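You operate a simulated robot arm through the tools that you are given. There is no shell and no other tool.

Carry out the task below with a simulated robot arm. There is one attempt and no reset: what you move stays moved.

JOB
Set both edge guides to the width printed on the loaded roll.
Fine: free the lever between them first and lock it again. Where these are worked on the way, their far stop is far enough and under half their travel is too little: lever between the edge guides.

The check looks at the end state, three seconds after you hand in, the way a careful person would. Anything else that was tipped, shoved, dropped, spilled or broken makes it a failure.

ROBOT AND FRAMES
A 7-joint arm with a two-finger gripper, fixed in place. Base frame: the origin is at the foot of the arm, x ahead of it, y to its left, z up. Readings come in m, rad, newtons and seconds.
With the tool pointing down near the work surface it reaches from about 0.34 to 0.72 m from the base axis. Its first joint turns from -1.152 to 1.152 rad. Payload 2.45 kg.
Tool frame: the origin (TCP) lies between the finger pads and is the grasp point; the fingertips stand 0.026 m ahead of it; z points along the fingers, y is the line along which they close. Largest opening 0.096 m; the body of the gripper starts 0.069 m behind the TCP.
Orientation is that of the tool frame in the base frame, as a unit quaternion [x, y, z, w]. With the fingers straight down and closing along the base's y, the tool's x points along the base's -x, its y along +y and its z along -z.

CONTROLS
- The arm moves only by the tool drive_tool. Its argument "series" is a list of rows, each an object (a shift or turn left out is 0, a gripper value left out holds the last) with "offset": the shift along the tool's x, y, z in m, a list of three; "rot": the turn, a rotation vector about the tool's x, y, z in rad, a list of three; "grip": the gripper command, from -1 (shut) to 1 (fully open), values between in proportion. In form: [{"offset": [dx, dy, dz], "rot": [ax, ay, az], "grip": grip}, ...]. A call has 1 to 20 rows; each row shifts and turns the commanded pose from where the row before left it, along the tool's axes as they then stand. A row lasts 0.2 s, in which the tool goes at most 0.05 m and 0.15 rad; a call with a longer step from one row to the next is refused whole, and so is a gripper value outside its range. Where a pose cannot be reached the arm comes as near as it can. A force on the tool above 70 N (or 10 N above the force at the start of the call, whichever is more), or a blocked arm, ends the call early, and 0.2 s more pass. Each finger halts on what it meets, pressing with about 30 N; the grip force reading is that of the motor and also rises with nothing between the fingers. The clock runs only during rows and for 0.2 s after the last one: add rows that do not move to give the fingers time. It gives the time, the measured TCP pose, the force on the tool (base axes), the opening and the grip force at its end, in the units of the frame above (readings bear some noise), with the torque about the TCP (base axes, N m) and any sound that the robot's microphone picked up.
- Cameras (640 x 400 px; columns grow to the right, rows downward): "scene" is fixed at [0.1696, -0.3955, 1.424]; the picture's right is [0.72, -0.69, 0.00], its down [-0.40, -0.41, -0.82] and it looks along [0.57, 0.59, -0.58] (base axes); focal length 367 px, centre (320, 200). "wrist" rides on the gripper at [0.082, 0.003, -0.098] in the tool frame; the picture's right is [-0.04, 1.00, 0.00], its down [-0.73, -0.03, -0.68] and it looks along [-0.68, -0.03, 0.73] (tool axes); focal length 256 px, centre (320, 200). There is no depth. A picture from a camera that has moved, and an enlarged one, comes with that camera's place and axes in the base frame and with its lens.
- snapshot(camera): a new picture of that camera. No time passes.
- inspect(camera, box): a new picture of the part [left, top, right, bottom] of that camera's present view, enlarged. No time passes.
- job_done(): hands the job in; it is judged then, once.

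Nothing tells you positions but the pictures and the camera data. Unless the task says otherwise, let go and move clear before handing in.

The tools are called as a command line: name --argument value ..., lists and objects as JSON in quotes. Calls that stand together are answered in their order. drive_tool: Moves the arm, as the interface text tells. Its arguments: {"type":"object","properties":{"series":{"type":"array","items":{"type":"object","properties":{"offset":{"type":"array","items":{"type":"number"}},"rot":{"type":"array","items":{"type":"number"}},"grip":{"type":"number"}}}}},"required":["series"]} The other tools are called the same way: snapshot (camera) takes a picture; inspect (camera, box) takes an enlarged picture of a part of a camera's view; job_done () hands the job in.

At the start:

```text
time_s: 0.0
tool_pos: [0.4049, 0.1694, 1.0143]
tcp_rot: [-0.001, 1.0, 0.001, 0.0]
contact_force: [0.5, 0.3, -0.5]
torque: [-0.02, -0.03, -0.02]
gripper_width: 0.096
grip_force: 0.0
```

scene: 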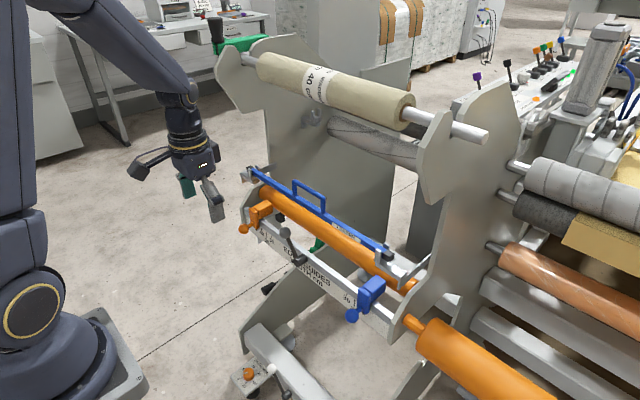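
wrist: 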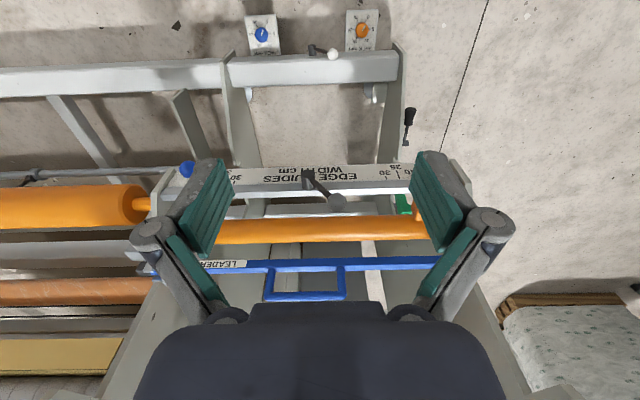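

I see a paper roll loaded on top with printed text, and below it a rail with an orange and a blue edge guide and a lever between them. I'll zoom in on the details before I move.

inspect --camera "scene" --box '[230, 30, 430, 155]'

inspect --camera "scene" --box '[230, 190, 400, 330]'

inspect --camera "wrist" --box '[160, 130, 480, 310]'

inspect --camera "scene" --box '[210, 330, 320, 400]'

inspect --camera "wrist" --box '[220, 0, 440, 140]'

```text
3.20 times, centred on (330, 92) of scene
camera zoom: at [0.1696, -0.3955, 1.424], right [0.72, -0.69, 0.0], down [-0.4, -0.41, -0.82], along [0.57, 0.59, -0.58], focal length 1173 px, centre (288, 544)
```

zoom: 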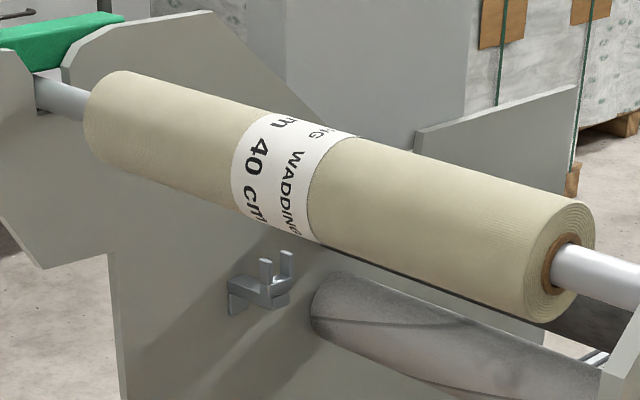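

```text
2.86 times, centred on (315, 260) of scene
camera zoom: at [0.1696, -0.3955, 1.424], right [0.72, -0.69, 0.0], down [-0.4, -0.41, -0.82], along [0.57, 0.59, -0.58], focal length 1048 px, centre (334, 29)
```

zoom: 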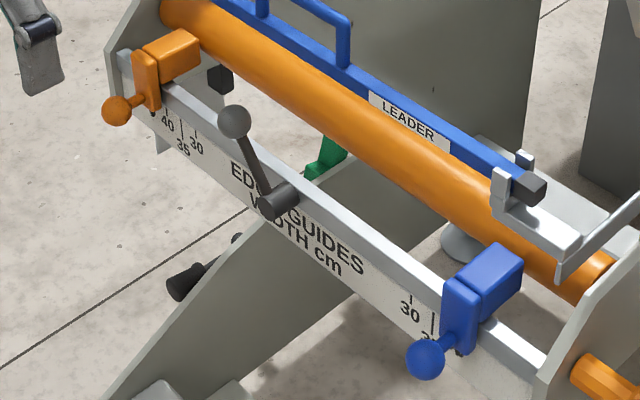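

```text
2.00 times, centred on (320, 220) of wrist
camera zoom: at [0.3237, 0.1743, 1.1133], right [0.04, 1.0, 0.0], down [0.73, -0.03, 0.68], along [0.68, -0.03, -0.73], focal length 512 px, centre (320, 160)
```

zoom: 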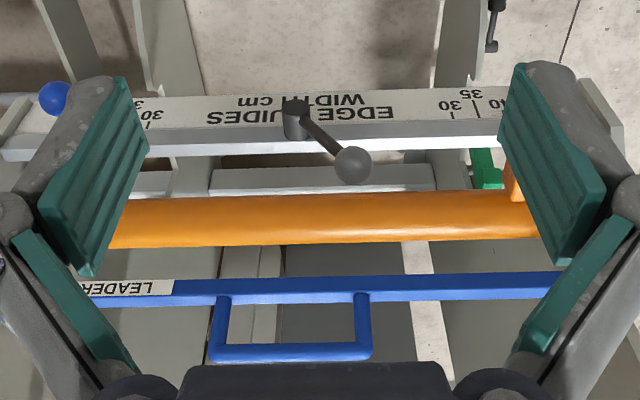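

```text
5.71 times, centred on (265, 365) of scene
camera zoom: at [0.1696, -0.3955, 1.424], right [0.72, -0.69, 0.0], down [-0.4, -0.41, -0.82], along [0.57, 0.59, -0.58], focal length 2095 px, centre (634, -743)
```

zoom: 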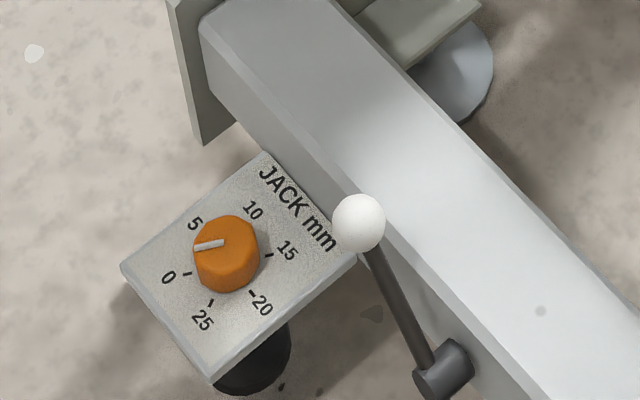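

```text
2.86 times, centred on (330, 70) of wrist
camera zoom: at [0.3237, 0.1743, 1.1133], right [0.04, 1.0, 0.0], down [0.73, -0.03, 0.68], along [0.68, -0.03, -0.73], focal length 731 px, centre (291, 571)
```

zoom: 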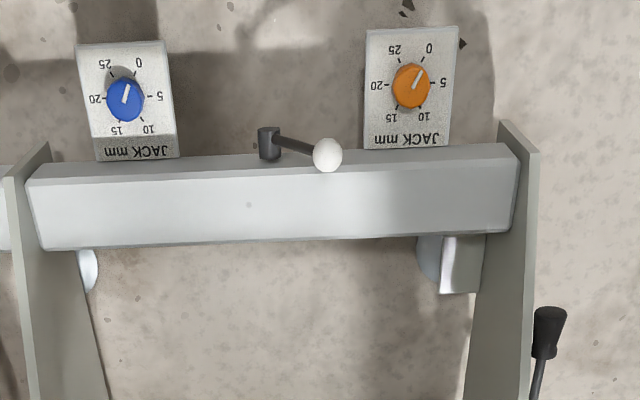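

The roll is printed 40 cm. From the two views I place the lever pivot near (0.617, 0.140, 0.741) with its ball near (0.607, 0.186, 0.815). The blue guide's ball is near (0.581, -0.071, 0.746) and the orange guide's near (0.581, 0.347, 0.744). I'll move the wrist camera closer to read the scale at the orange guide.

drive_tool --series '[{"offset": [0, 0.035, 0.015]}, {"offset": [0, 0.035, 0.015]}, {"offset": [0, 0.035, 0.015]}, {"offset": [0, 0.035, 0.015]}, {}]'

snapshot --camera "wrist"

inspect --camera "wrist" --box '[220, 100, 420, 225]'

snapshot --camera "scene"

```text
time_s: 1.2
tool_pos: [0.4046, 0.3109, 0.954]
tcp_rot: [0.001, 1.0, -0.001, 0.0]
contact_force: [1.1, -0.5, 0.6]
torque: [-0.02, 0.02, -0.01]
gripper_width: 0.0957
grip_force: 0.1
```

```text
taken
camera wrist: at [0.3236, 0.3157, 1.0535], right [0.04, 1.0, 0.0], down [0.73, -0.03, 0.68], along [0.68, -0.03, -0.73], focal length 256 px, centre (320, 200)
```

wrist: 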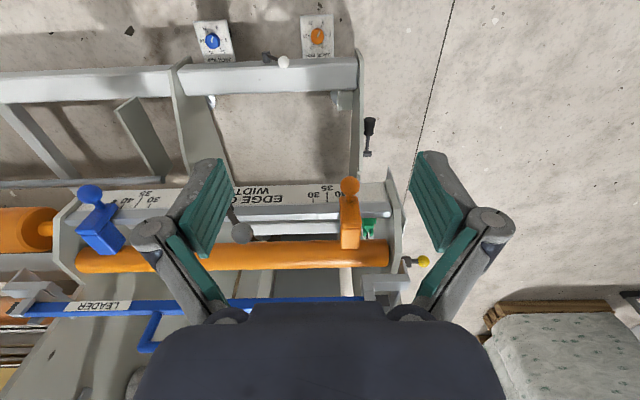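

```text
3.20 times, centred on (320, 162) of wrist
camera zoom: at [0.3236, 0.3157, 1.0535], right [0.04, 1.0, 0.0], down [0.73, -0.03, 0.68], along [0.68, -0.03, -0.73], focal length 819 px, centre (320, 320)
```

zoom: 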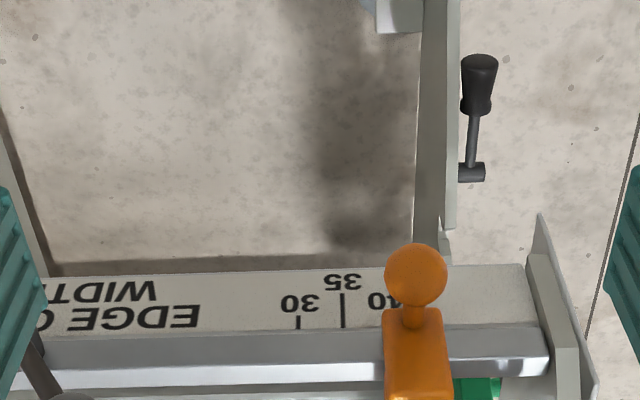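

```text
taken
```

scene: 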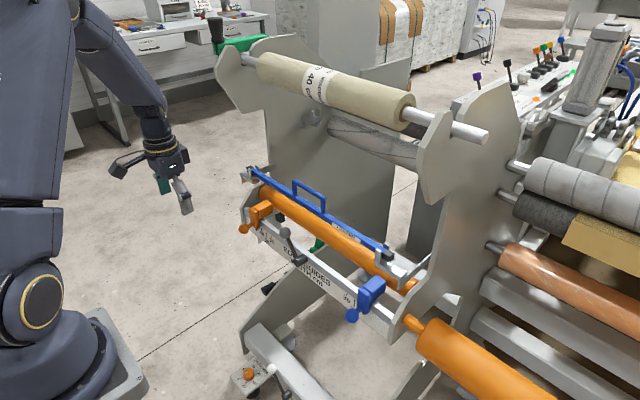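

The orange guide covers the mark beside its "40", and the blue one stands just outside its own "40". I'll zoom in on both, looking for pointers or reference marks.

inspect --camera "wrist" --box '[60, 170, 180, 260]'

inspect --camera "wrist" --box '[300, 165, 420, 255]'

inspect --camera "scene" --box '[235, 190, 305, 260]'

inspect --camera "scene" --box '[330, 260, 410, 340]'

```text
4.44 times, centred on (120, 215) of wrist
camera zoom: at [0.3236, 0.3157, 1.0535], right [0.04, 1.0, 0.0], down [0.73, -0.03, 0.68], along [0.68, -0.03, -0.73], focal length 1138 px, centre (1209, 133)
```

zoom: 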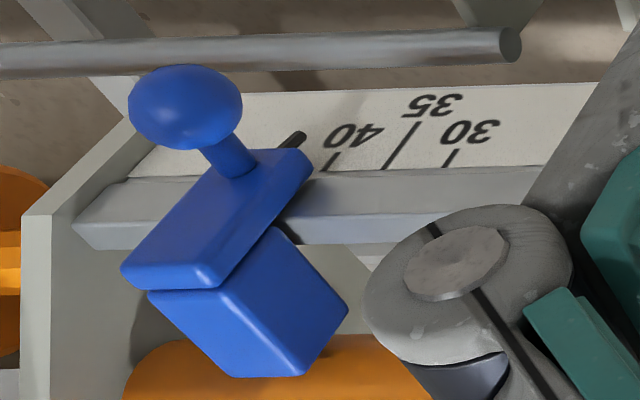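

```text
4.44 times, centred on (360, 210) of wrist
camera zoom: at [0.3236, 0.3157, 1.0535], right [0.04, 1.0, 0.0], down [0.73, -0.03, 0.68], along [0.68, -0.03, -0.73], focal length 1138 px, centre (142, 156)
```

zoom: 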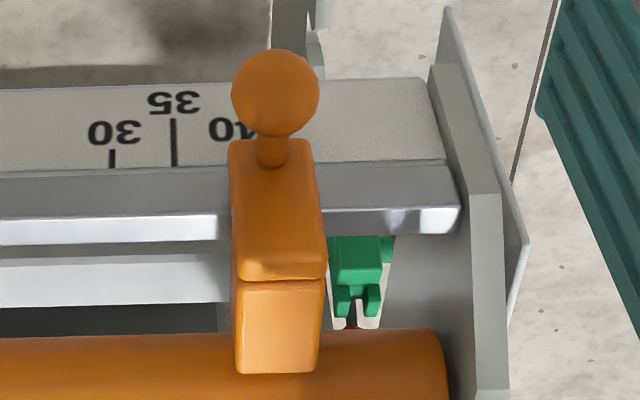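

```text
5.71 times, centred on (270, 225) of scene
camera zoom: at [0.1696, -0.3955, 1.424], right [0.72, -0.69, 0.0], down [-0.4, -0.41, -0.82], along [0.57, 0.59, -0.58], focal length 2095 px, centre (606, 57)
```

zoom: 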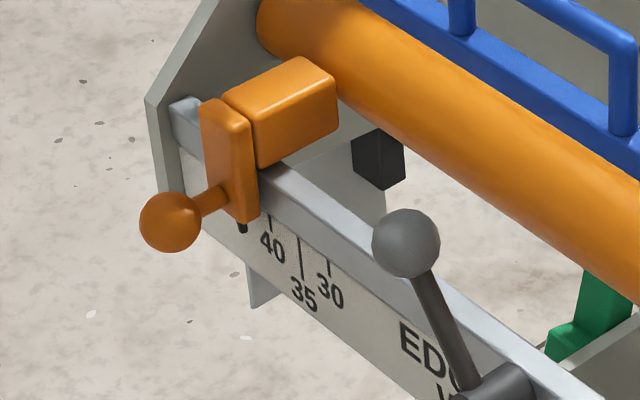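

```text
5.00 times, centred on (370, 300) of scene
camera zoom: at [0.1696, -0.3955, 1.424], right [0.72, -0.69, 0.0], down [-0.4, -0.41, -0.82], along [0.57, 0.59, -0.58], focal length 1834 px, centre (70, -300)
```

zoom: 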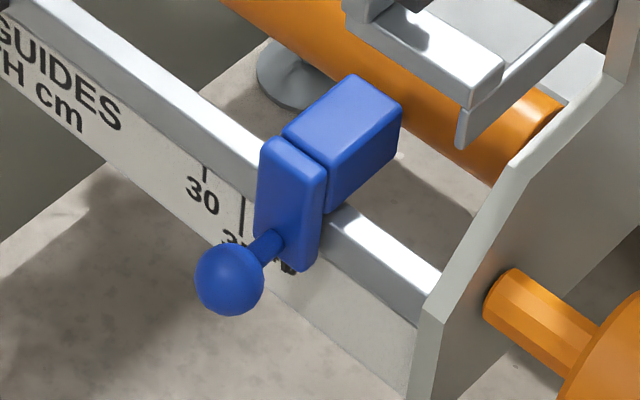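

Each guide has a small black pointer, and both sit a little outside the 40 mark, around 42 to 43. The blue leader bar and its handle stand just behind the lever at about x 0.65, z 0.89–0.945. I'll lean the tool back about 30° to keep the wrist clear of them, then look at the lever.

drive_tool --series '[{"offset": [0, -0.031, 0], "rot": [0, -0.13, 0]}, {"offset": [0, -0.031, 0], "rot": [0, -0.13, 0]}, {"offset": [0, -0.031, 0], "rot": [0, -0.13, 0]}, {"offset": [0, -0.032, 0], "rot": [0, -0.13, 0], "grip": 0.15}, {}, {}]'

snapshot --camera "wrist"

snapshot --camera "scene"

```text
time_s: 2.6
tool_pos: [0.4056, 0.1926, 0.9538]
tcp_rot: [0.001, 0.972, -0.008, 0.236]
contact_force: [-0.2, 0.4, 0.6]
torque: [-0.01, 0.02, -0.04]
gripper_width: 0.0552
grip_force: 0.0
out of reach, approached as far as the arm can: row 4
```

```text
taken
camera wrist: at [0.2885, 0.1991, 1.0044], right [0.04, 1.0, 0.0], down [0.34, -0.02, 0.94], along [0.94, -0.04, -0.34], focal length 256 px, centre (320, 200)
```

wrist: 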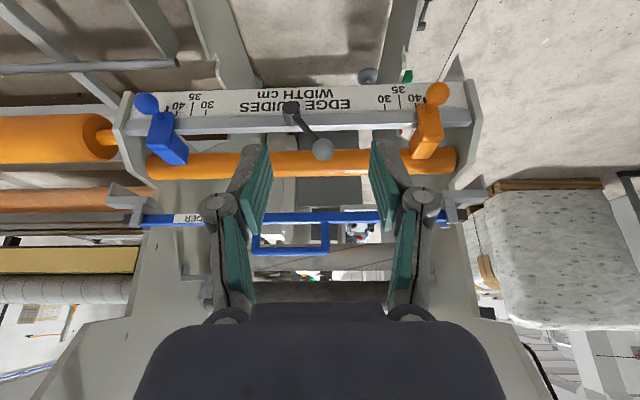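

```text
taken
```

scene: 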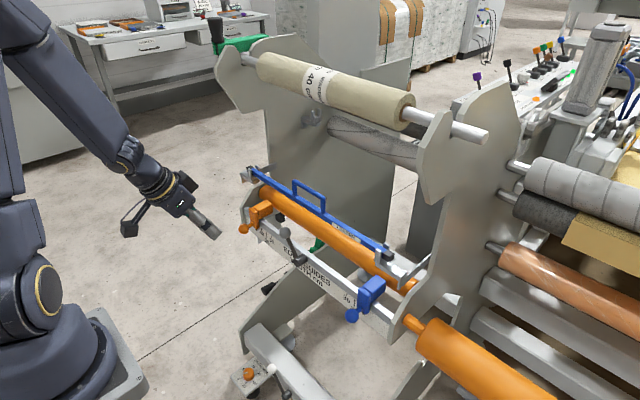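

The tool is tilted about 27° and the whole scale is in view. I'll read it enlarged from here, along with the lever.

inspect --camera "wrist" --box '[100, 70, 300, 195]'

inspect --camera "wrist" --box '[280, 70, 480, 195]'

```text
3.20 times, centred on (200, 132) of wrist
camera zoom: at [0.2885, 0.1991, 1.0044], right [0.04, 1.0, 0.0], down [0.34, -0.02, 0.94], along [0.94, -0.04, -0.34], focal length 819 px, centre (704, 416)
```

zoom: 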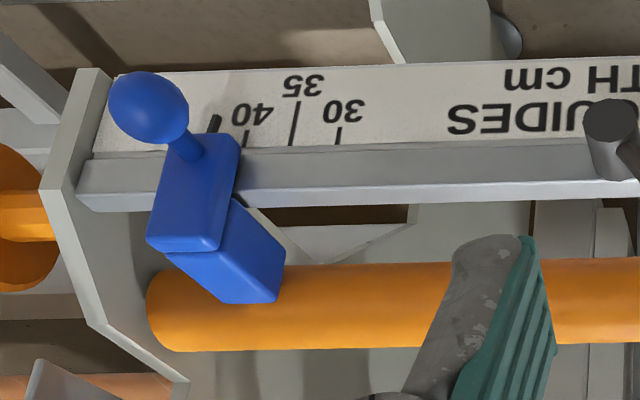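

```text
3.20 times, centred on (380, 132) of wrist
camera zoom: at [0.2885, 0.1991, 1.0044], right [0.04, 1.0, 0.0], down [0.34, -0.02, 0.94], along [0.94, -0.04, -0.34], focal length 819 px, centre (128, 416)
```

zoom: 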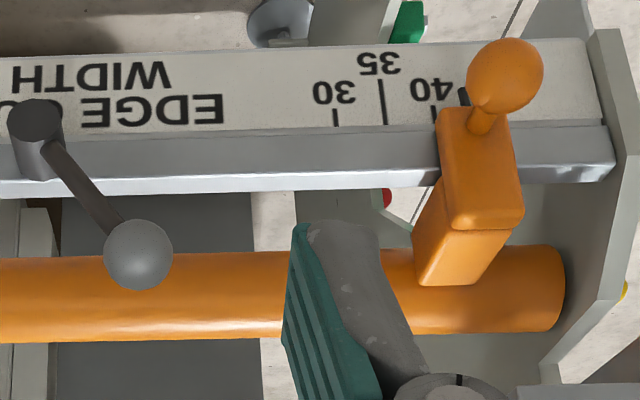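

Both pointers read about 43 from here, with parallax. The lever ball checks out at about (0.607, 0.188, 0.814). I'm moving to a pre-approach point behind and above it, along the tilted tool axis.

drive_tool --series '[{"offset": [-0.0286, -0.001, 0.029]}, {"offset": [-0.0286, -0.001, 0.029]}, {"offset": [-0.0286, -0.001, 0.029]}, {"offset": [-0.0286, -0.001, 0.029]}, {}]'

snapshot --camera "wrist"

snapshot --camera "scene"

```text
time_s: 3.8
tool_pos: [0.5633, 0.1893, 0.9103]
tcp_rot: [0.0, 0.966, 0.0, 0.258]
contact_force: [-0.2, -0.7, -0.7]
torque: [0.01, 0.01, 0.0]
gripper_width: 0.0552
grip_force: 0.1
```

```text
taken
camera wrist: at [0.4444, 0.1939, 0.9556], right [0.04, 1.0, 0.02], down [0.3, -0.03, 0.95], along [0.95, -0.03, -0.3], focal length 256 px, centre (320, 200)
```

wrist: 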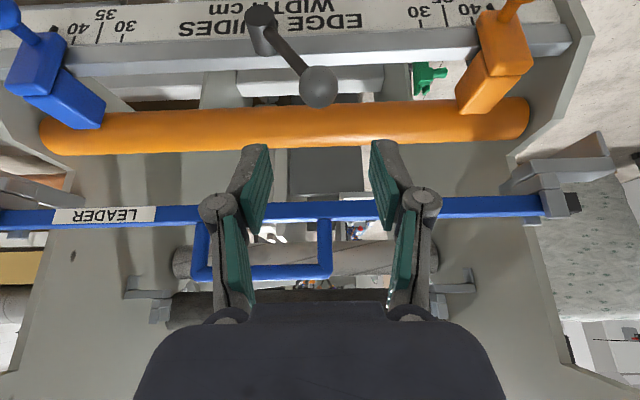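

```text
taken
```

scene: 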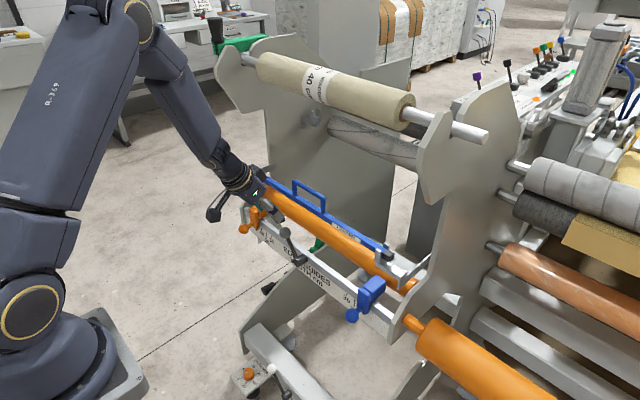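

The TCP is lined up with the ball in y. I'm now advancing so the fingers straddle the lever ball loosely.

drive_tool --series '[{"offset": [0.0106, 0, 0.025]}, {"offset": [0, 0, 0.025]}, {"offset": [0, 0, 0.025]}, {"offset": [0, 0, 0.025]}, {}]'

snapshot --camera "wrist"

inspect --camera "scene" --box '[190, 150, 350, 280]'

```text
time_s: 5.0
tool_pos: [0.6044, 0.1893, 0.8172]
tcp_rot: [0.001, 0.966, 0.0, 0.257]
contact_force: [-0.6, 0.2, -0.5]
torque: [-0.01, 0.02, 0.01]
gripper_width: 0.0552
grip_force: 0.2
```

```text
taken
camera wrist: at [0.4851, 0.1933, 0.8635], right [0.04, 1.0, 0.02], down [0.3, -0.03, 0.95], along [0.95, -0.03, -0.3], focal length 256 px, centre (320, 200)
```

wrist: 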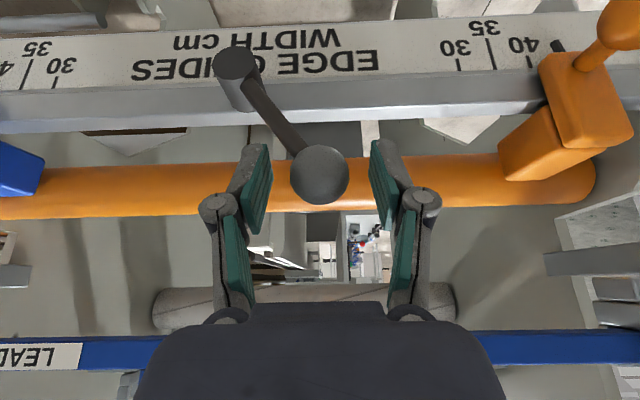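

```text
3.08 times, centred on (270, 215) of scene
camera zoom: at [0.1696, -0.3955, 1.424], right [0.72, -0.69, 0.0], down [-0.4, -0.41, -0.82], along [0.57, 0.59, -0.58], focal length 1128 px, centre (474, 154)
```

zoom: 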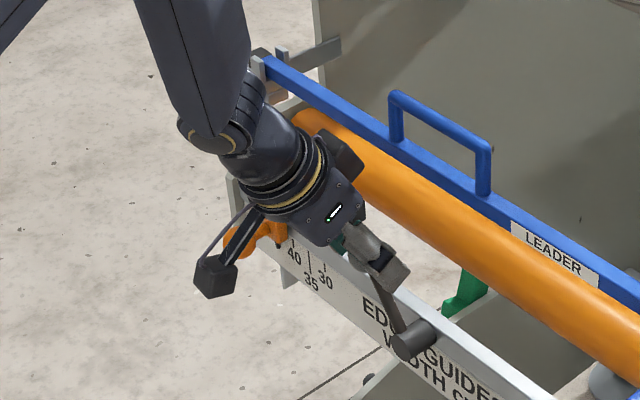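

The ball sits between the fingers. I'm starting to swing the lever toward -y along its arc, gently, and checking force and movement.

drive_tool --series '[{"offset": [-0.0015, -0.01, -0.0026]}, {"offset": [-0.0015, -0.01, -0.0026]}, {"offset": [-0.001, -0.01, -0.0017]}, {"offset": [-0.0005, -0.01, -0.001]}, {}]'

snapshot --camera "wrist"

```text
time_s: 6.2
tool_pos: [0.6033, 0.1481, 0.8262]
tcp_rot: [0.0, 0.966, 0.0, 0.257]
contact_force: [0.1, 2.3, 1.7]
torque: [0.02, 0.01, 0.03]
gripper_width: 0.0568
grip_force: 1.4
```

```text
taken
camera wrist: at [0.4844, 0.1528, 0.8727], right [0.04, 1.0, 0.02], down [0.3, -0.03, 0.95], along [0.95, -0.03, -0.3], focal length 256 px, centre (320, 200)
```

wrist: 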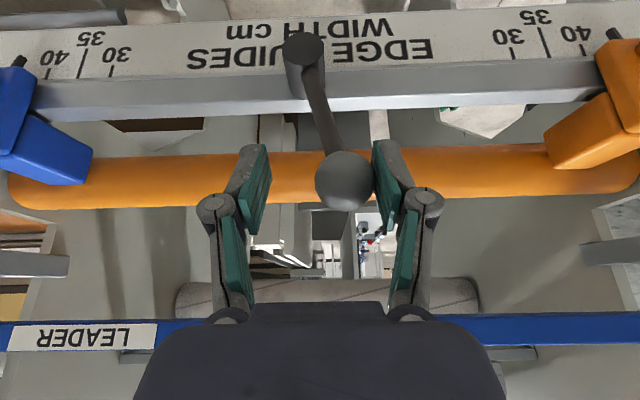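

The lever moves freely with little force. I'm continuing over the top toward the other side.

drive_tool --series '[{"offset": [-0.0008, -0.012, -0.0015]}, {"offset": [0, -0.012, 0]}, {"offset": [0.0007, -0.012, 0.001]}, {"offset": [0.0015, -0.012, 0.0026]}, {"offset": [0.0025, -0.012, 0.0043]}, {}]'

snapshot --camera "wrist"

```text
time_s: 7.6
tool_pos: [0.6019, 0.0898, 0.8191]
tcp_rot: [0.0, 0.966, 0.0, 0.257]
contact_force: [-0.5, 1.7, 1.4]
torque: [0.02, 0.02, 0.01]
gripper_width: 0.056
grip_force: 0.1
```

```text
taken
camera wrist: at [0.4838, 0.0934, 0.8653], right [0.04, 1.0, 0.02], down [0.3, -0.03, 0.95], along [0.95, -0.03, -0.3], focal length 256 px, centre (320, 200)
```

wrist: 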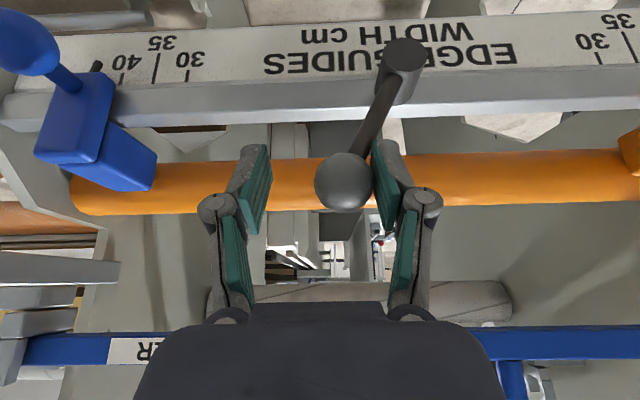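

It passed the top and now leans about 26° the other way, still light. I'm continuing toward the far stop.

drive_tool --series '[{"offset": [0.0022, -0.008, 0.0039]}, {"offset": [0.0027, -0.008, 0.0048]}, {"offset": [0.003, -0.007, 0.0052]}, {}]'

snapshot --camera "wrist"

```text
time_s: 8.6
tool_pos: [0.6038, 0.0694, 0.8057]
tcp_rot: [-0.002, 0.966, 0.005, 0.259]
contact_force: [2.6, 23.6, 22.3]
torque: [1.23, -0.14, 0.0]
gripper_width: 0.0782
grip_force: 16.9
```

```text
taken
camera wrist: at [0.4846, 0.0743, 0.8513], right [0.03, 1.0, 0.03], down [0.3, -0.04, 0.95], along [0.95, -0.02, -0.3], focal length 256 px, centre (320, 200)
```

wrist: 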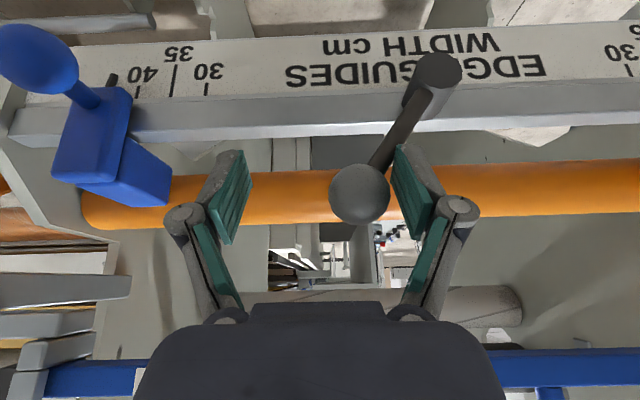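

The force rose to about 23 N and the lever stopped near -33°, so that's the far stop. I'm easing off, withdrawing along the tool axis, and checking that the lever stays there.

drive_tool --series '[{"offset": [-0.003, 0.01, -0.005]}, {"offset": [0, 0.004, -0.003]}, {"offset": [0, 0, -0.03]}, {"offset": [0, 0, -0.04]}, {"offset": [0, 0, -0.04]}, {}]'

snapshot --camera "wrist"

snapshot --camera "scene"

```text
time_s: 10.0
tool_pos: [0.5481, 0.0795, 0.9083]
tcp_rot: [0.0, 0.966, 0.0, 0.257]
contact_force: [-0.8, -0.1, 0.0]
torque: [0.05, -0.02, 0.02]
gripper_width: 0.0551
grip_force: 0.1
```

```text
taken
camera wrist: at [0.4282, 0.0845, 0.9542], right [0.04, 1.0, 0.02], down [0.3, -0.03, 0.95], along [0.95, -0.03, -0.3], focal length 256 px, centre (320, 200)
```

wrist: 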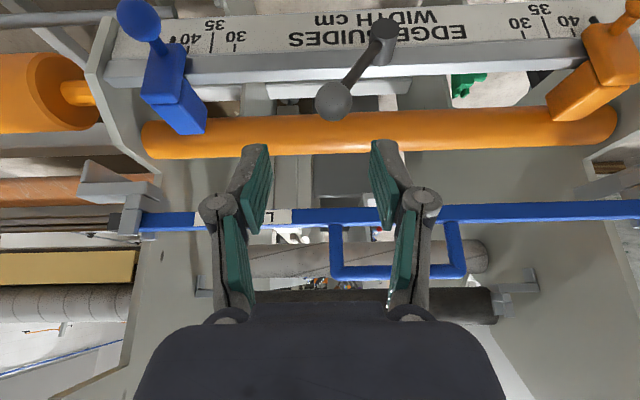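

```text
taken
```

scene: 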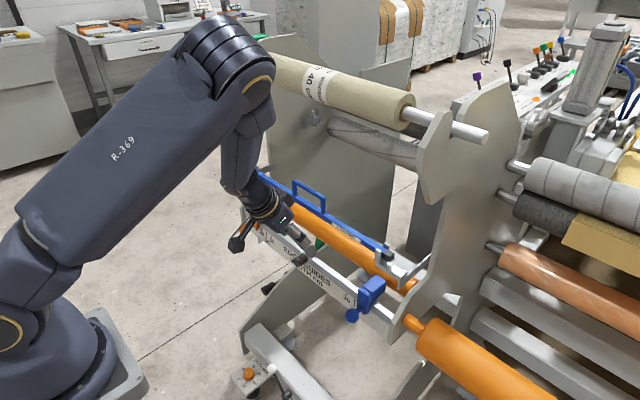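

The lever stays over on its far side. I'm moving over to face the blue guide straight on and read its pointer without parallax.

drive_tool --series '[{"offset": [0, -0.0375, 0]}, {"offset": [0, -0.0375, 0]}, {"offset": [0, -0.0375, 0]}, {"offset": [0, -0.0375, 0], "grip": 0.15}, {}]'

snapshot --camera "wrist"

inspect --camera "wrist" --box '[270, 0, 430, 100]'

snapshot --camera "scene"

```text
time_s: 11.2
tool_pos: [0.5486, -0.0711, 0.9089]
tcp_rot: [-0.001, 0.967, 0.0, 0.257]
contact_force: [0.1, 0.7, 0.3]
torque: [-0.02, -0.02, 0.02]
gripper_width: 0.0553
grip_force: 0.0
```

```text
taken
camera wrist: at [0.4287, -0.0662, 0.954], right [0.04, 1.0, 0.02], down [0.3, -0.03, 0.95], along [0.95, -0.03, -0.3], focal length 256 px, centre (320, 200)
```

wrist: 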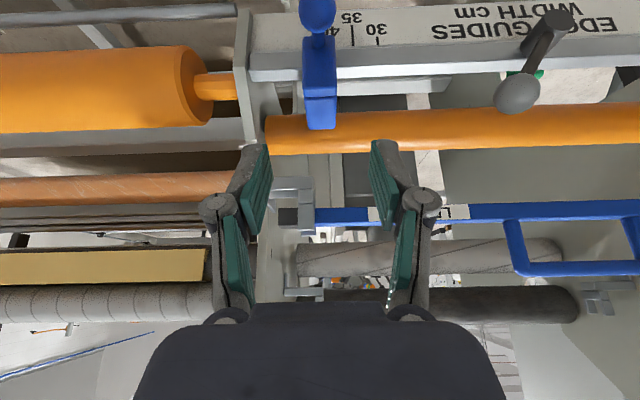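

```text
4.00 times, centred on (350, 50) of wrist
camera zoom: at [0.4287, -0.0662, 0.954], right [0.04, 1.0, 0.02], down [0.3, -0.03, 0.95], along [0.95, -0.03, -0.3], focal length 1024 px, centre (200, 800)
```

zoom: 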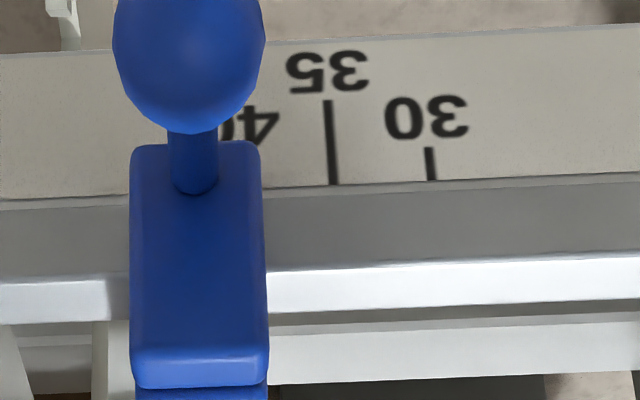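

```text
taken
```

scene: 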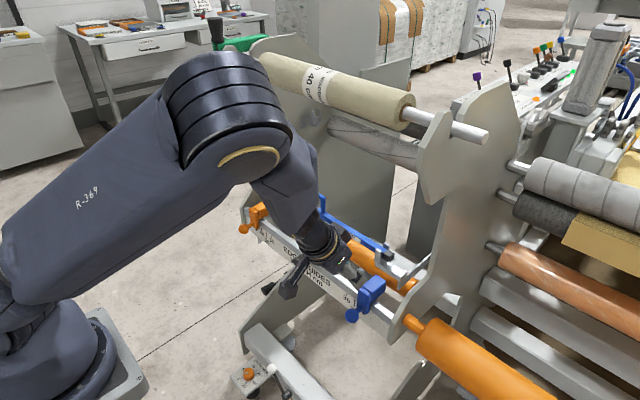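

The blue guide's centre is at about y -0.070, and its 40 mark should be near y -0.060. I'm opening the fingers and going down the tilted axis to straddle the blue knob.

drive_tool --series '[{"offset": [0.026, 0, 0], "grip": 0.6}, {"offset": [0.026, 0, 0]}, {"offset": [0, 0.001, 0.03]}, {"offset": [0, 0, 0.03]}, {"offset": [0, 0, 0.03]}, {"offset": [0, 0, 0.03]}, {"offset": [0, 0, 0.03]}, {}]'

snapshot --camera "wrist"

inspect --camera "scene" --box '[280, 220, 440, 345]'

```text
time_s: 13.0
tool_pos: [0.5782, -0.0679, 0.7516]
tcp_rot: [-0.001, 0.966, 0.001, 0.257]
contact_force: [0.1, 1.0, 0.1]
torque: [0.02, 0.01, 0.01]
gripper_width: 0.0766
grip_force: 0.2
```

```text
taken
camera wrist: at [0.4575, -0.0649, 0.797], right [0.03, 1.0, 0.02], down [0.3, -0.03, 0.95], along [0.95, -0.03, -0.3], focal length 256 px, centre (320, 200)
```

wrist: 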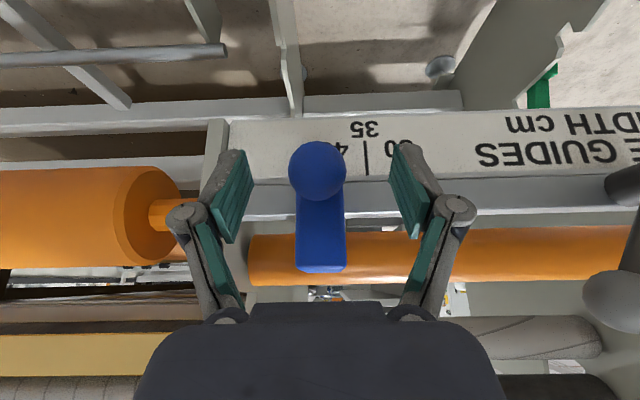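

```text
3.20 times, centred on (360, 282) of scene
camera zoom: at [0.1696, -0.3955, 1.424], right [0.72, -0.69, 0.0], down [-0.4, -0.41, -0.82], along [0.57, 0.59, -0.58], focal length 1173 px, centre (192, -64)
```

zoom: 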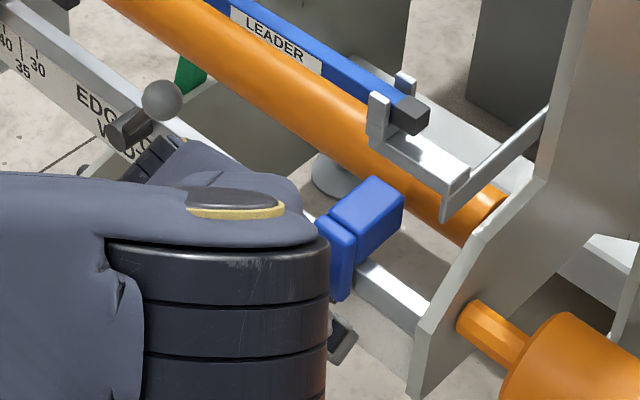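

The fingers straddle the blue knob at y ≈ -0.070. I'm closing on it.

drive_tool --series '[{"offset": [0, -0.002, 0.004], "grip": -0.6}, {}, {}, {}, {}]'

snapshot --camera "wrist"

```text
time_s: 14.2
tool_pos: [0.5786, -0.0697, 0.7489]
tcp_rot: [0.001, 0.966, 0.0, 0.257]
contact_force: [0.9, 0.3, 0.1]
torque: [0.02, -0.04, 0.02]
gripper_width: 0.0303
grip_force: 44.5
```

```text
taken
camera wrist: at [0.4595, -0.0668, 0.794], right [0.04, 1.0, 0.02], down [0.3, -0.03, 0.95], along [0.95, -0.03, -0.3], focal length 256 px, centre (320, 200)
```

wrist: 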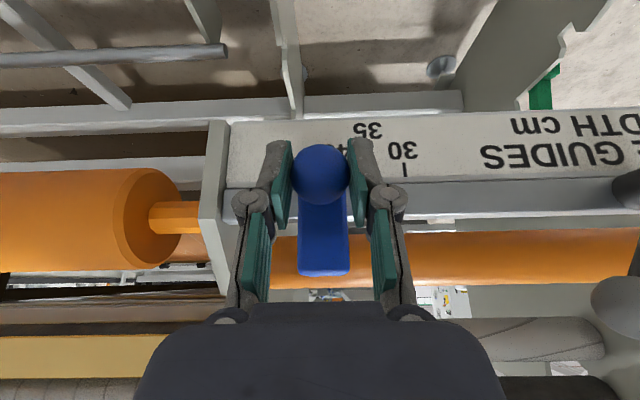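

The blue knob is gripped, centred at y -0.0697. The ticks on both sides put the scale centre at y ≈ 0.140, so the 40 marks are at -0.060 and 0.340. I'm sliding the blue guide inward about 10 mm.

drive_tool --series '[{"offset": [0, 0.003, 0]}, {"offset": [0, 0.003, 0]}, {"offset": [0, 0.0037, 0]}, {}, {}]'

snapshot --camera "wrist"

inspect --camera "scene" --box '[320, 250, 420, 330]'

```text
time_s: 15.4
tool_pos: [0.5803, -0.0599, 0.7477]
tcp_rot: [0.0, 0.966, 0.0, 0.257]
contact_force: [2.9, -1.0, -1.4]
torque: [-0.11, -0.02, -0.12]
gripper_width: 0.0304
grip_force: 44.8
```

```text
taken
camera wrist: at [0.4595, -0.0566, 0.794], right [0.03, 1.0, 0.02], down [0.3, -0.03, 0.95], along [0.95, -0.03, -0.3], focal length 256 px, centre (320, 200)
```

wrist: 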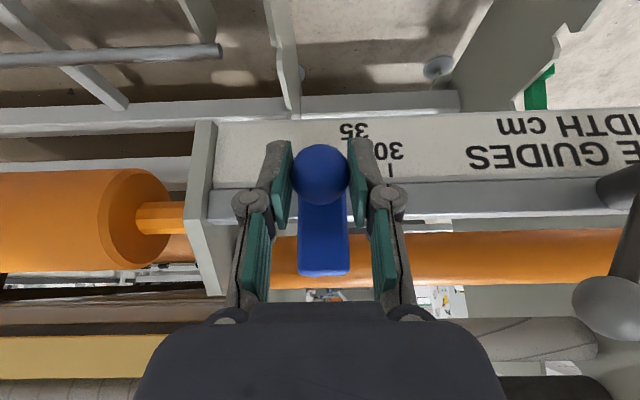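

```text
5.00 times, centred on (370, 290) of scene
camera zoom: at [0.1697, -0.3955, 1.424], right [0.72, -0.69, 0.0], down [-0.4, -0.41, -0.82], along [0.57, 0.59, -0.58], focal length 1834 px, centre (70, -250)
```

zoom: 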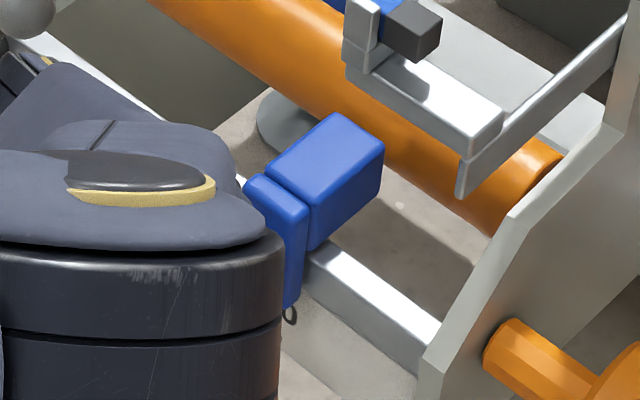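

The guide moved 9.8 mm with the tool, which is now at y -0.0599. I'm releasing, backing off, and lowering the camera level with the pointer to read it directly.

drive_tool --series '[{"grip": 0.6}, {}, {}, {"offset": [0, 0, -0.025]}, {"offset": [0, 0, -0.035]}, {"offset": [0.032, 0, 0.0]}, {"offset": [0.032, 0, 0.02]}, {"offset": [0.032, 0, 0.036]}, {}]'

snapshot --camera "wrist"

inspect --camera "wrist" --box '[240, 190, 400, 290]'

snapshot --camera "scene"

```text
time_s: 17.4
tool_pos: [0.4938, -0.0625, 0.702]
tcp_rot: [0.0, 0.967, 0.001, 0.257]
contact_force: [-0.1, -0.2, -0.2]
torque: [-0.04, -0.02, -0.01]
gripper_width: 0.0768
grip_force: 0.0
```

```text
taken
camera wrist: at [0.3739, -0.0577, 0.7482], right [0.04, 1.0, 0.02], down [0.3, -0.03, 0.95], along [0.95, -0.03, -0.3], focal length 256 px, centre (320, 200)
```

wrist: 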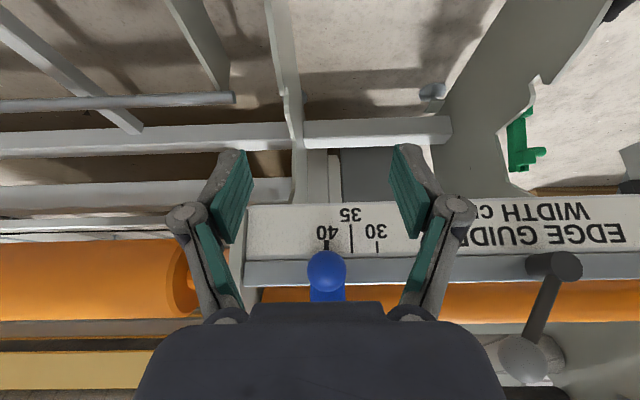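

```text
4.00 times, centred on (320, 240) of wrist
camera zoom: at [0.3739, -0.0577, 0.7482], right [0.04, 1.0, 0.02], down [0.3, -0.03, 0.95], along [0.95, -0.03, -0.3], focal length 1024 px, centre (320, 40)
```

zoom: 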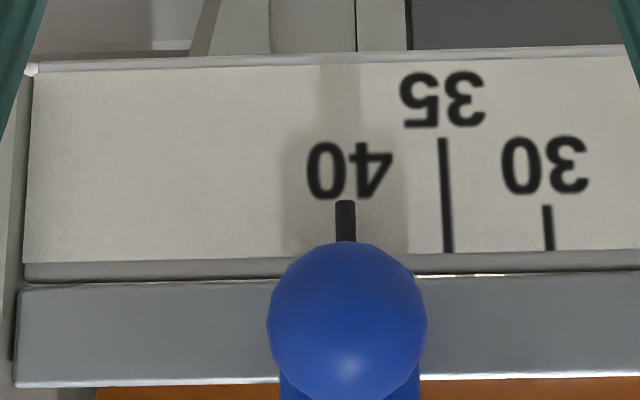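

```text
taken
```

scene: 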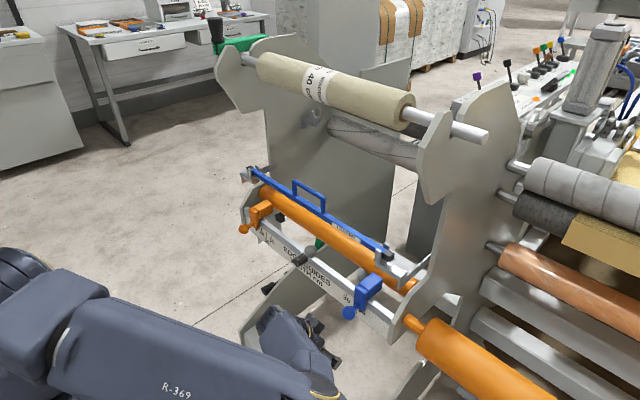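

The pointer covers the 40 tick. The 35 and 30 ticks are evenly spaced and extrapolate to within about 0.3 mm of it. I'm sliding the tool across in front of the rail to read the orange guide the same way.

drive_tool --series '[{"offset": [0, 0.041, 0]}, {"offset": [0, 0.041, 0]}, {"offset": [0, 0.041, 0]}, {"offset": [0, 0.041, 0]}, {"offset": [0, 0.041, 0]}, {"offset": [0, 0.041, 0]}, {"offset": [0, 0.041, 0]}, {"offset": [0, 0.041, 0]}, {"offset": [0, 0.041, 0]}, {"offset": [0, 0.041, 0]}, {}]'

snapshot --camera "wrist"

inspect --camera "wrist" --box '[240, 190, 400, 290]'

```text
time_s: 19.8
tool_pos: [0.4952, 0.3484, 0.7057]
tcp_rot: [0.0, 0.966, 0.0, 0.257]
contact_force: [0.1, -0.5, 1.1]
torque: [0.0, -0.01, -0.02]
gripper_width: 0.077
grip_force: 0.0
```

```text
taken
camera wrist: at [0.3746, 0.3534, 0.7502], right [0.04, 1.0, 0.02], down [0.3, -0.03, 0.95], along [0.95, -0.03, -0.3], focal length 256 px, centre (320, 200)
```

wrist: 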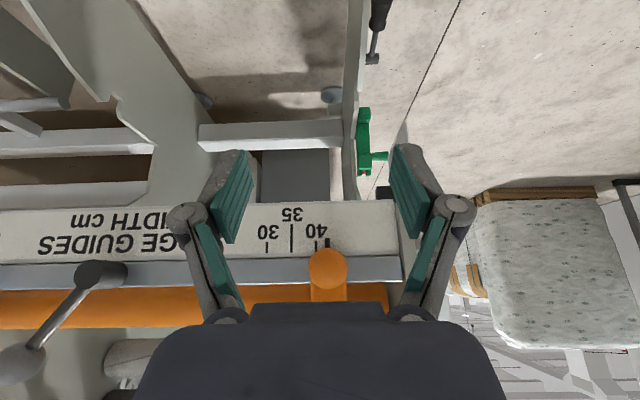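

```text
4.00 times, centred on (320, 240) of wrist
camera zoom: at [0.3746, 0.3534, 0.7502], right [0.04, 1.0, 0.02], down [0.3, -0.03, 0.95], along [0.95, -0.03, -0.3], focal length 1024 px, centre (320, 40)
```

zoom: 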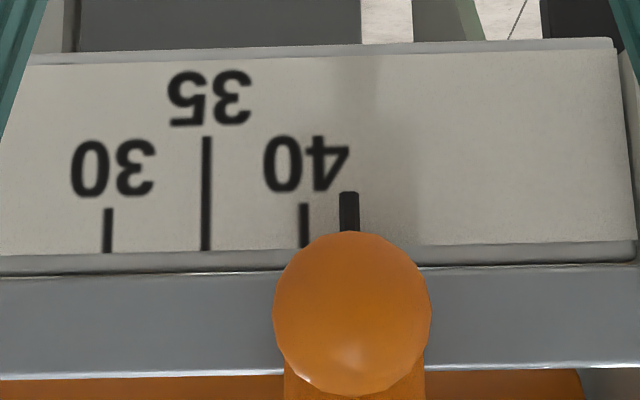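

Orange ticks 30/35/40 are at columns 108/206/304 and the pointer is at 348. That puts it 11.3 mm outside the 40 mark, at y ≈ 0.3515 with the target near 0.340. I'm approaching its knob by reversing the earlier retreat path.

drive_tool --series '[{"offset": [-0.032, 0.003, -0.036], "grip": 0.3}, {"offset": [-0.032, 0, -0.02]}, {"offset": [-0.032, 0, 0]}, {}]'

snapshot --camera "wrist"

```text
time_s: 20.8
tool_pos: [0.5504, 0.3529, 0.8008]
tcp_rot: [0.0, 0.966, 0.0, 0.257]
contact_force: [0.5, -0.3, -0.2]
torque: [0.0, 0.01, 0.05]
gripper_width: 0.0622
grip_force: 0.0
```

```text
taken
camera wrist: at [0.4306, 0.3566, 0.8465], right [0.03, 1.0, 0.02], down [0.3, -0.03, 0.95], along [0.95, -0.03, -0.3], focal length 256 px, centre (320, 200)
```

wrist: 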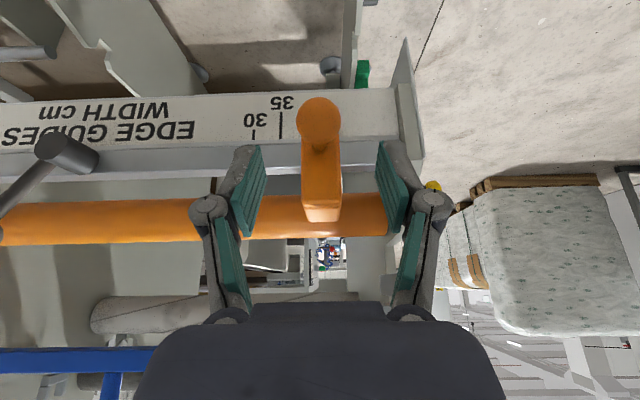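

The knob is centred between the fingers. I'm advancing and closing on it.

drive_tool --series '[{"offset": [0, -0.001, 0.03]}, {"offset": [0, 0, 0.03]}, {}, {"grip": -0.6}, {}, {}, {}, {}]'

snapshot --camera "wrist"

```text
time_s: 22.6
tool_pos: [0.5801, 0.3494, 0.747]
tcp_rot: [0.0, 0.966, 0.0, 0.258]
contact_force: [-0.5, 0.3, 0.3]
torque: [0.0, 0.02, 0.01]
gripper_width: 0.0303
grip_force: 45.0
```

```text
taken
camera wrist: at [0.4603, 0.3547, 0.7926], right [0.04, 1.0, 0.02], down [0.3, -0.03, 0.95], along [0.95, -0.03, -0.3], focal length 256 px, centre (320, 200)
```

wrist: 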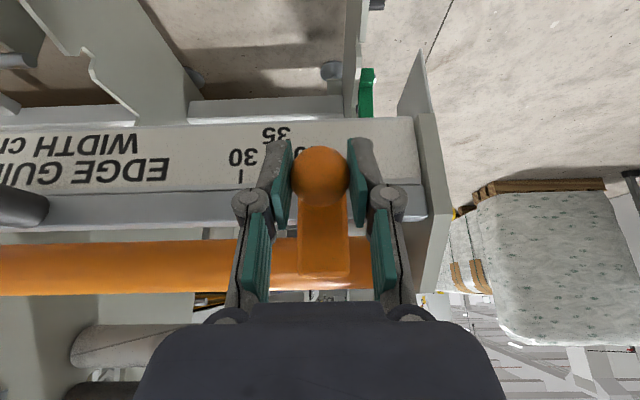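

It's gripped at y ≈ 0.350. I'm sliding the orange guide inward about 10 mm to y 0.340.

drive_tool --series '[{"offset": [0, -0.0034, 0]}, {"offset": [0, -0.0033, 0]}, {"offset": [0, -0.0033, 0]}, {}, {}]'

drive_tool --series '[{"grip": 0.3}, {}, {}, {"offset": [0, 0, -0.025]}, {"offset": [0, 0, -0.035]}, {"offset": [0.032, 0, 0.0]}, {"offset": [0.032, 0, 0.02]}, {"offset": [0.032, 0, 0.036]}, {}]'

inspect --camera "wrist" --box '[240, 190, 400, 290]'

```text
time_s: 23.8
tool_pos: [0.5796, 0.3388, 0.7467]
tcp_rot: [0.002, 0.966, -0.002, 0.257]
contact_force: [10.2, -0.8, -14.3]
torque: [-0.06, -0.07, 0.03]
gripper_width: 0.03
grip_force: 44.7
```

```text
time_s: 25.8
tool_pos: [0.4934, 0.3415, 0.7037]
tcp_rot: [0.0, 0.966, 0.0, 0.258]
contact_force: [-0.5, -0.1, -0.4]
torque: [-0.02, -0.01, -0.02]
gripper_width: 0.0624
grip_force: 0.0
```

```text
4.00 times, centred on (320, 240) of wrist
camera zoom: at [0.3742, 0.3458, 0.7499], right [0.04, 1.0, 0.02], down [0.3, -0.03, 0.95], along [0.95, -0.03, -0.3], focal length 1024 px, centre (320, 40)
```

zoom: 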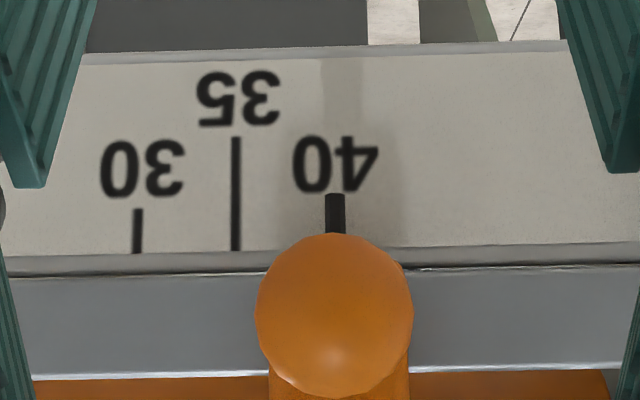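

The orange pointer now covers its 40 tick. The extrapolated tick is at column 334 and the pointer at 335. Next I lift clear and return to the lever to swing it back to locked.

drive_tool --series '[{"offset": [-0.021, 0, -0.037], "grip": 0.15}, {"offset": [-0.021, 0, -0.037]}, {"offset": [-0.021, 0, -0.037]}, {"offset": [-0.022, 0, -0.036]}, {"offset": [0, -0.0415, 0]}, {"offset": [0, -0.0415, 0]}, {"offset": [0, -0.0415, 0]}, {"offset": [0, -0.0415, 0]}, {"offset": [0, -0.0415, 0]}, {"offset": [0, -0.041, 0]}, {"offset": [-0.034, 0, 0.002]}, {"offset": [-0.034, 0, 0.0024]}, {}]'

snapshot --camera "wrist"

```text
time_s: 28.6
tool_pos: [0.5552, 0.0936, 0.9038]
tcp_rot: [0.0, 0.966, 0.0, 0.258]
contact_force: [1.3, 0.4, -0.3]
torque: [0.04, -0.01, 0.01]
gripper_width: 0.0555
grip_force: 0.1
```

```text
taken
camera wrist: at [0.4357, 0.097, 0.9501], right [0.04, 1.0, 0.02], down [0.3, -0.03, 0.95], along [0.95, -0.03, -0.3], focal length 256 px, centre (320, 200)
```

wrist: 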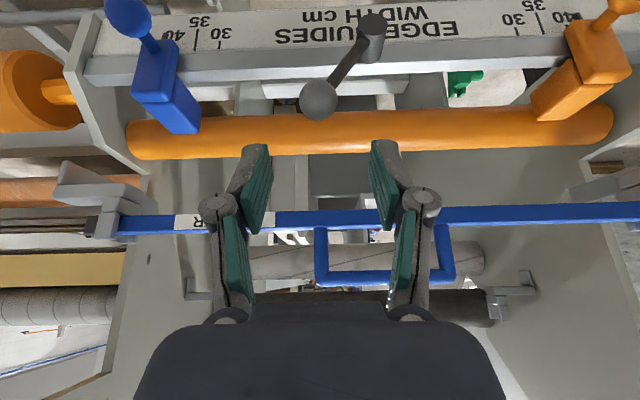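

The lever ball is lined up between the fingers. I'm advancing and swinging it back toward +y.

drive_tool --series '[{"offset": [0, 0, 0.033]}, {"offset": [0, 0, 0.033]}, {"offset": [0, 0, 0.034]}, {}, {"offset": [0, 0.012, 0]}, {"offset": [-0.0033, 0.012, -0.0057]}, {"offset": [-0.0021, 0.012, -0.0037]}, {"offset": [-0.0012, 0.012, -0.0021]}, {"offset": [-0.0003, 0.012, -0.0006]}, {"offset": [0.0005, 0.012, 0.0009]}, {}]'

snapshot --camera "wrist"

```text
time_s: 31.0
tool_pos: [0.606, 0.1649, 0.8303]
tcp_rot: [0.0, 0.966, 0.0, 0.257]
contact_force: [-0.6, -0.4, 0.3]
torque: [0.0, -0.01, -0.01]
gripper_width: 0.0563
grip_force: 0.5
```

```text
taken
camera wrist: at [0.4859, 0.1692, 0.8758], right [0.03, 1.0, 0.02], down [0.3, -0.03, 0.95], along [0.95, -0.03, -0.3], focal length 256 px, centre (320, 200)
```

wrist: 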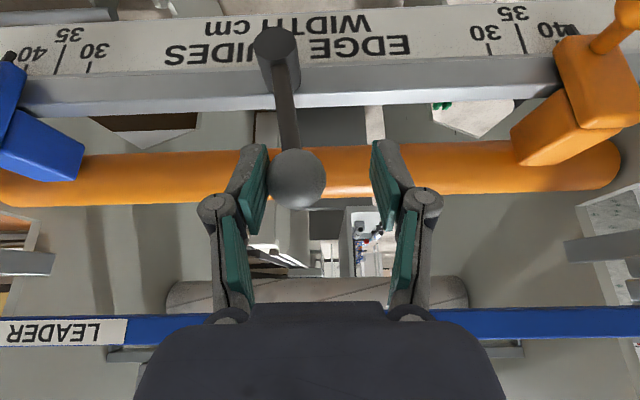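

The lever is just past the top. I'm continuing to the locked stop.

drive_tool --series '[{"offset": [0.0013, 0.012, 0.0023]}, {"offset": [0.0023, 0.012, 0.0041]}, {"offset": [0.0021, 0.008, 0.0037]}, {"offset": [0.003, 0.008, 0.0052]}, {}]'

snapshot --camera "wrist"

```text
time_s: 32.2
tool_pos: [0.6069, 0.2028, 0.8127]
tcp_rot: [0.001, 0.966, -0.001, 0.259]
contact_force: [-1.7, -9.5, 14.2]
torque: [-0.65, 0.05, -0.12]
gripper_width: 0.0657
grip_force: 7.9
```

```text
taken
camera wrist: at [0.4868, 0.2076, 0.8583], right [0.04, 1.0, 0.02], down [0.3, -0.03, 0.95], along [0.95, -0.03, -0.3], focal length 256 px, centre (320, 200)
```

wrist: 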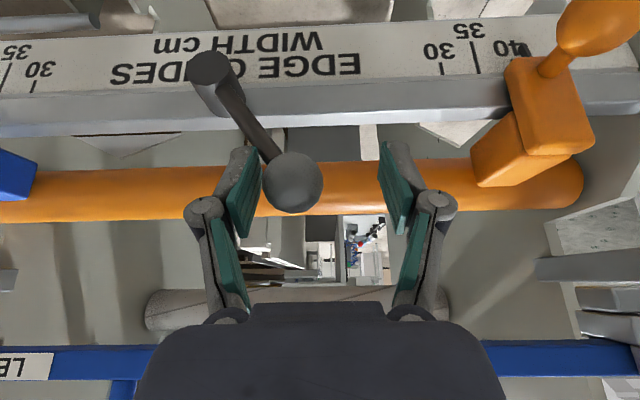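

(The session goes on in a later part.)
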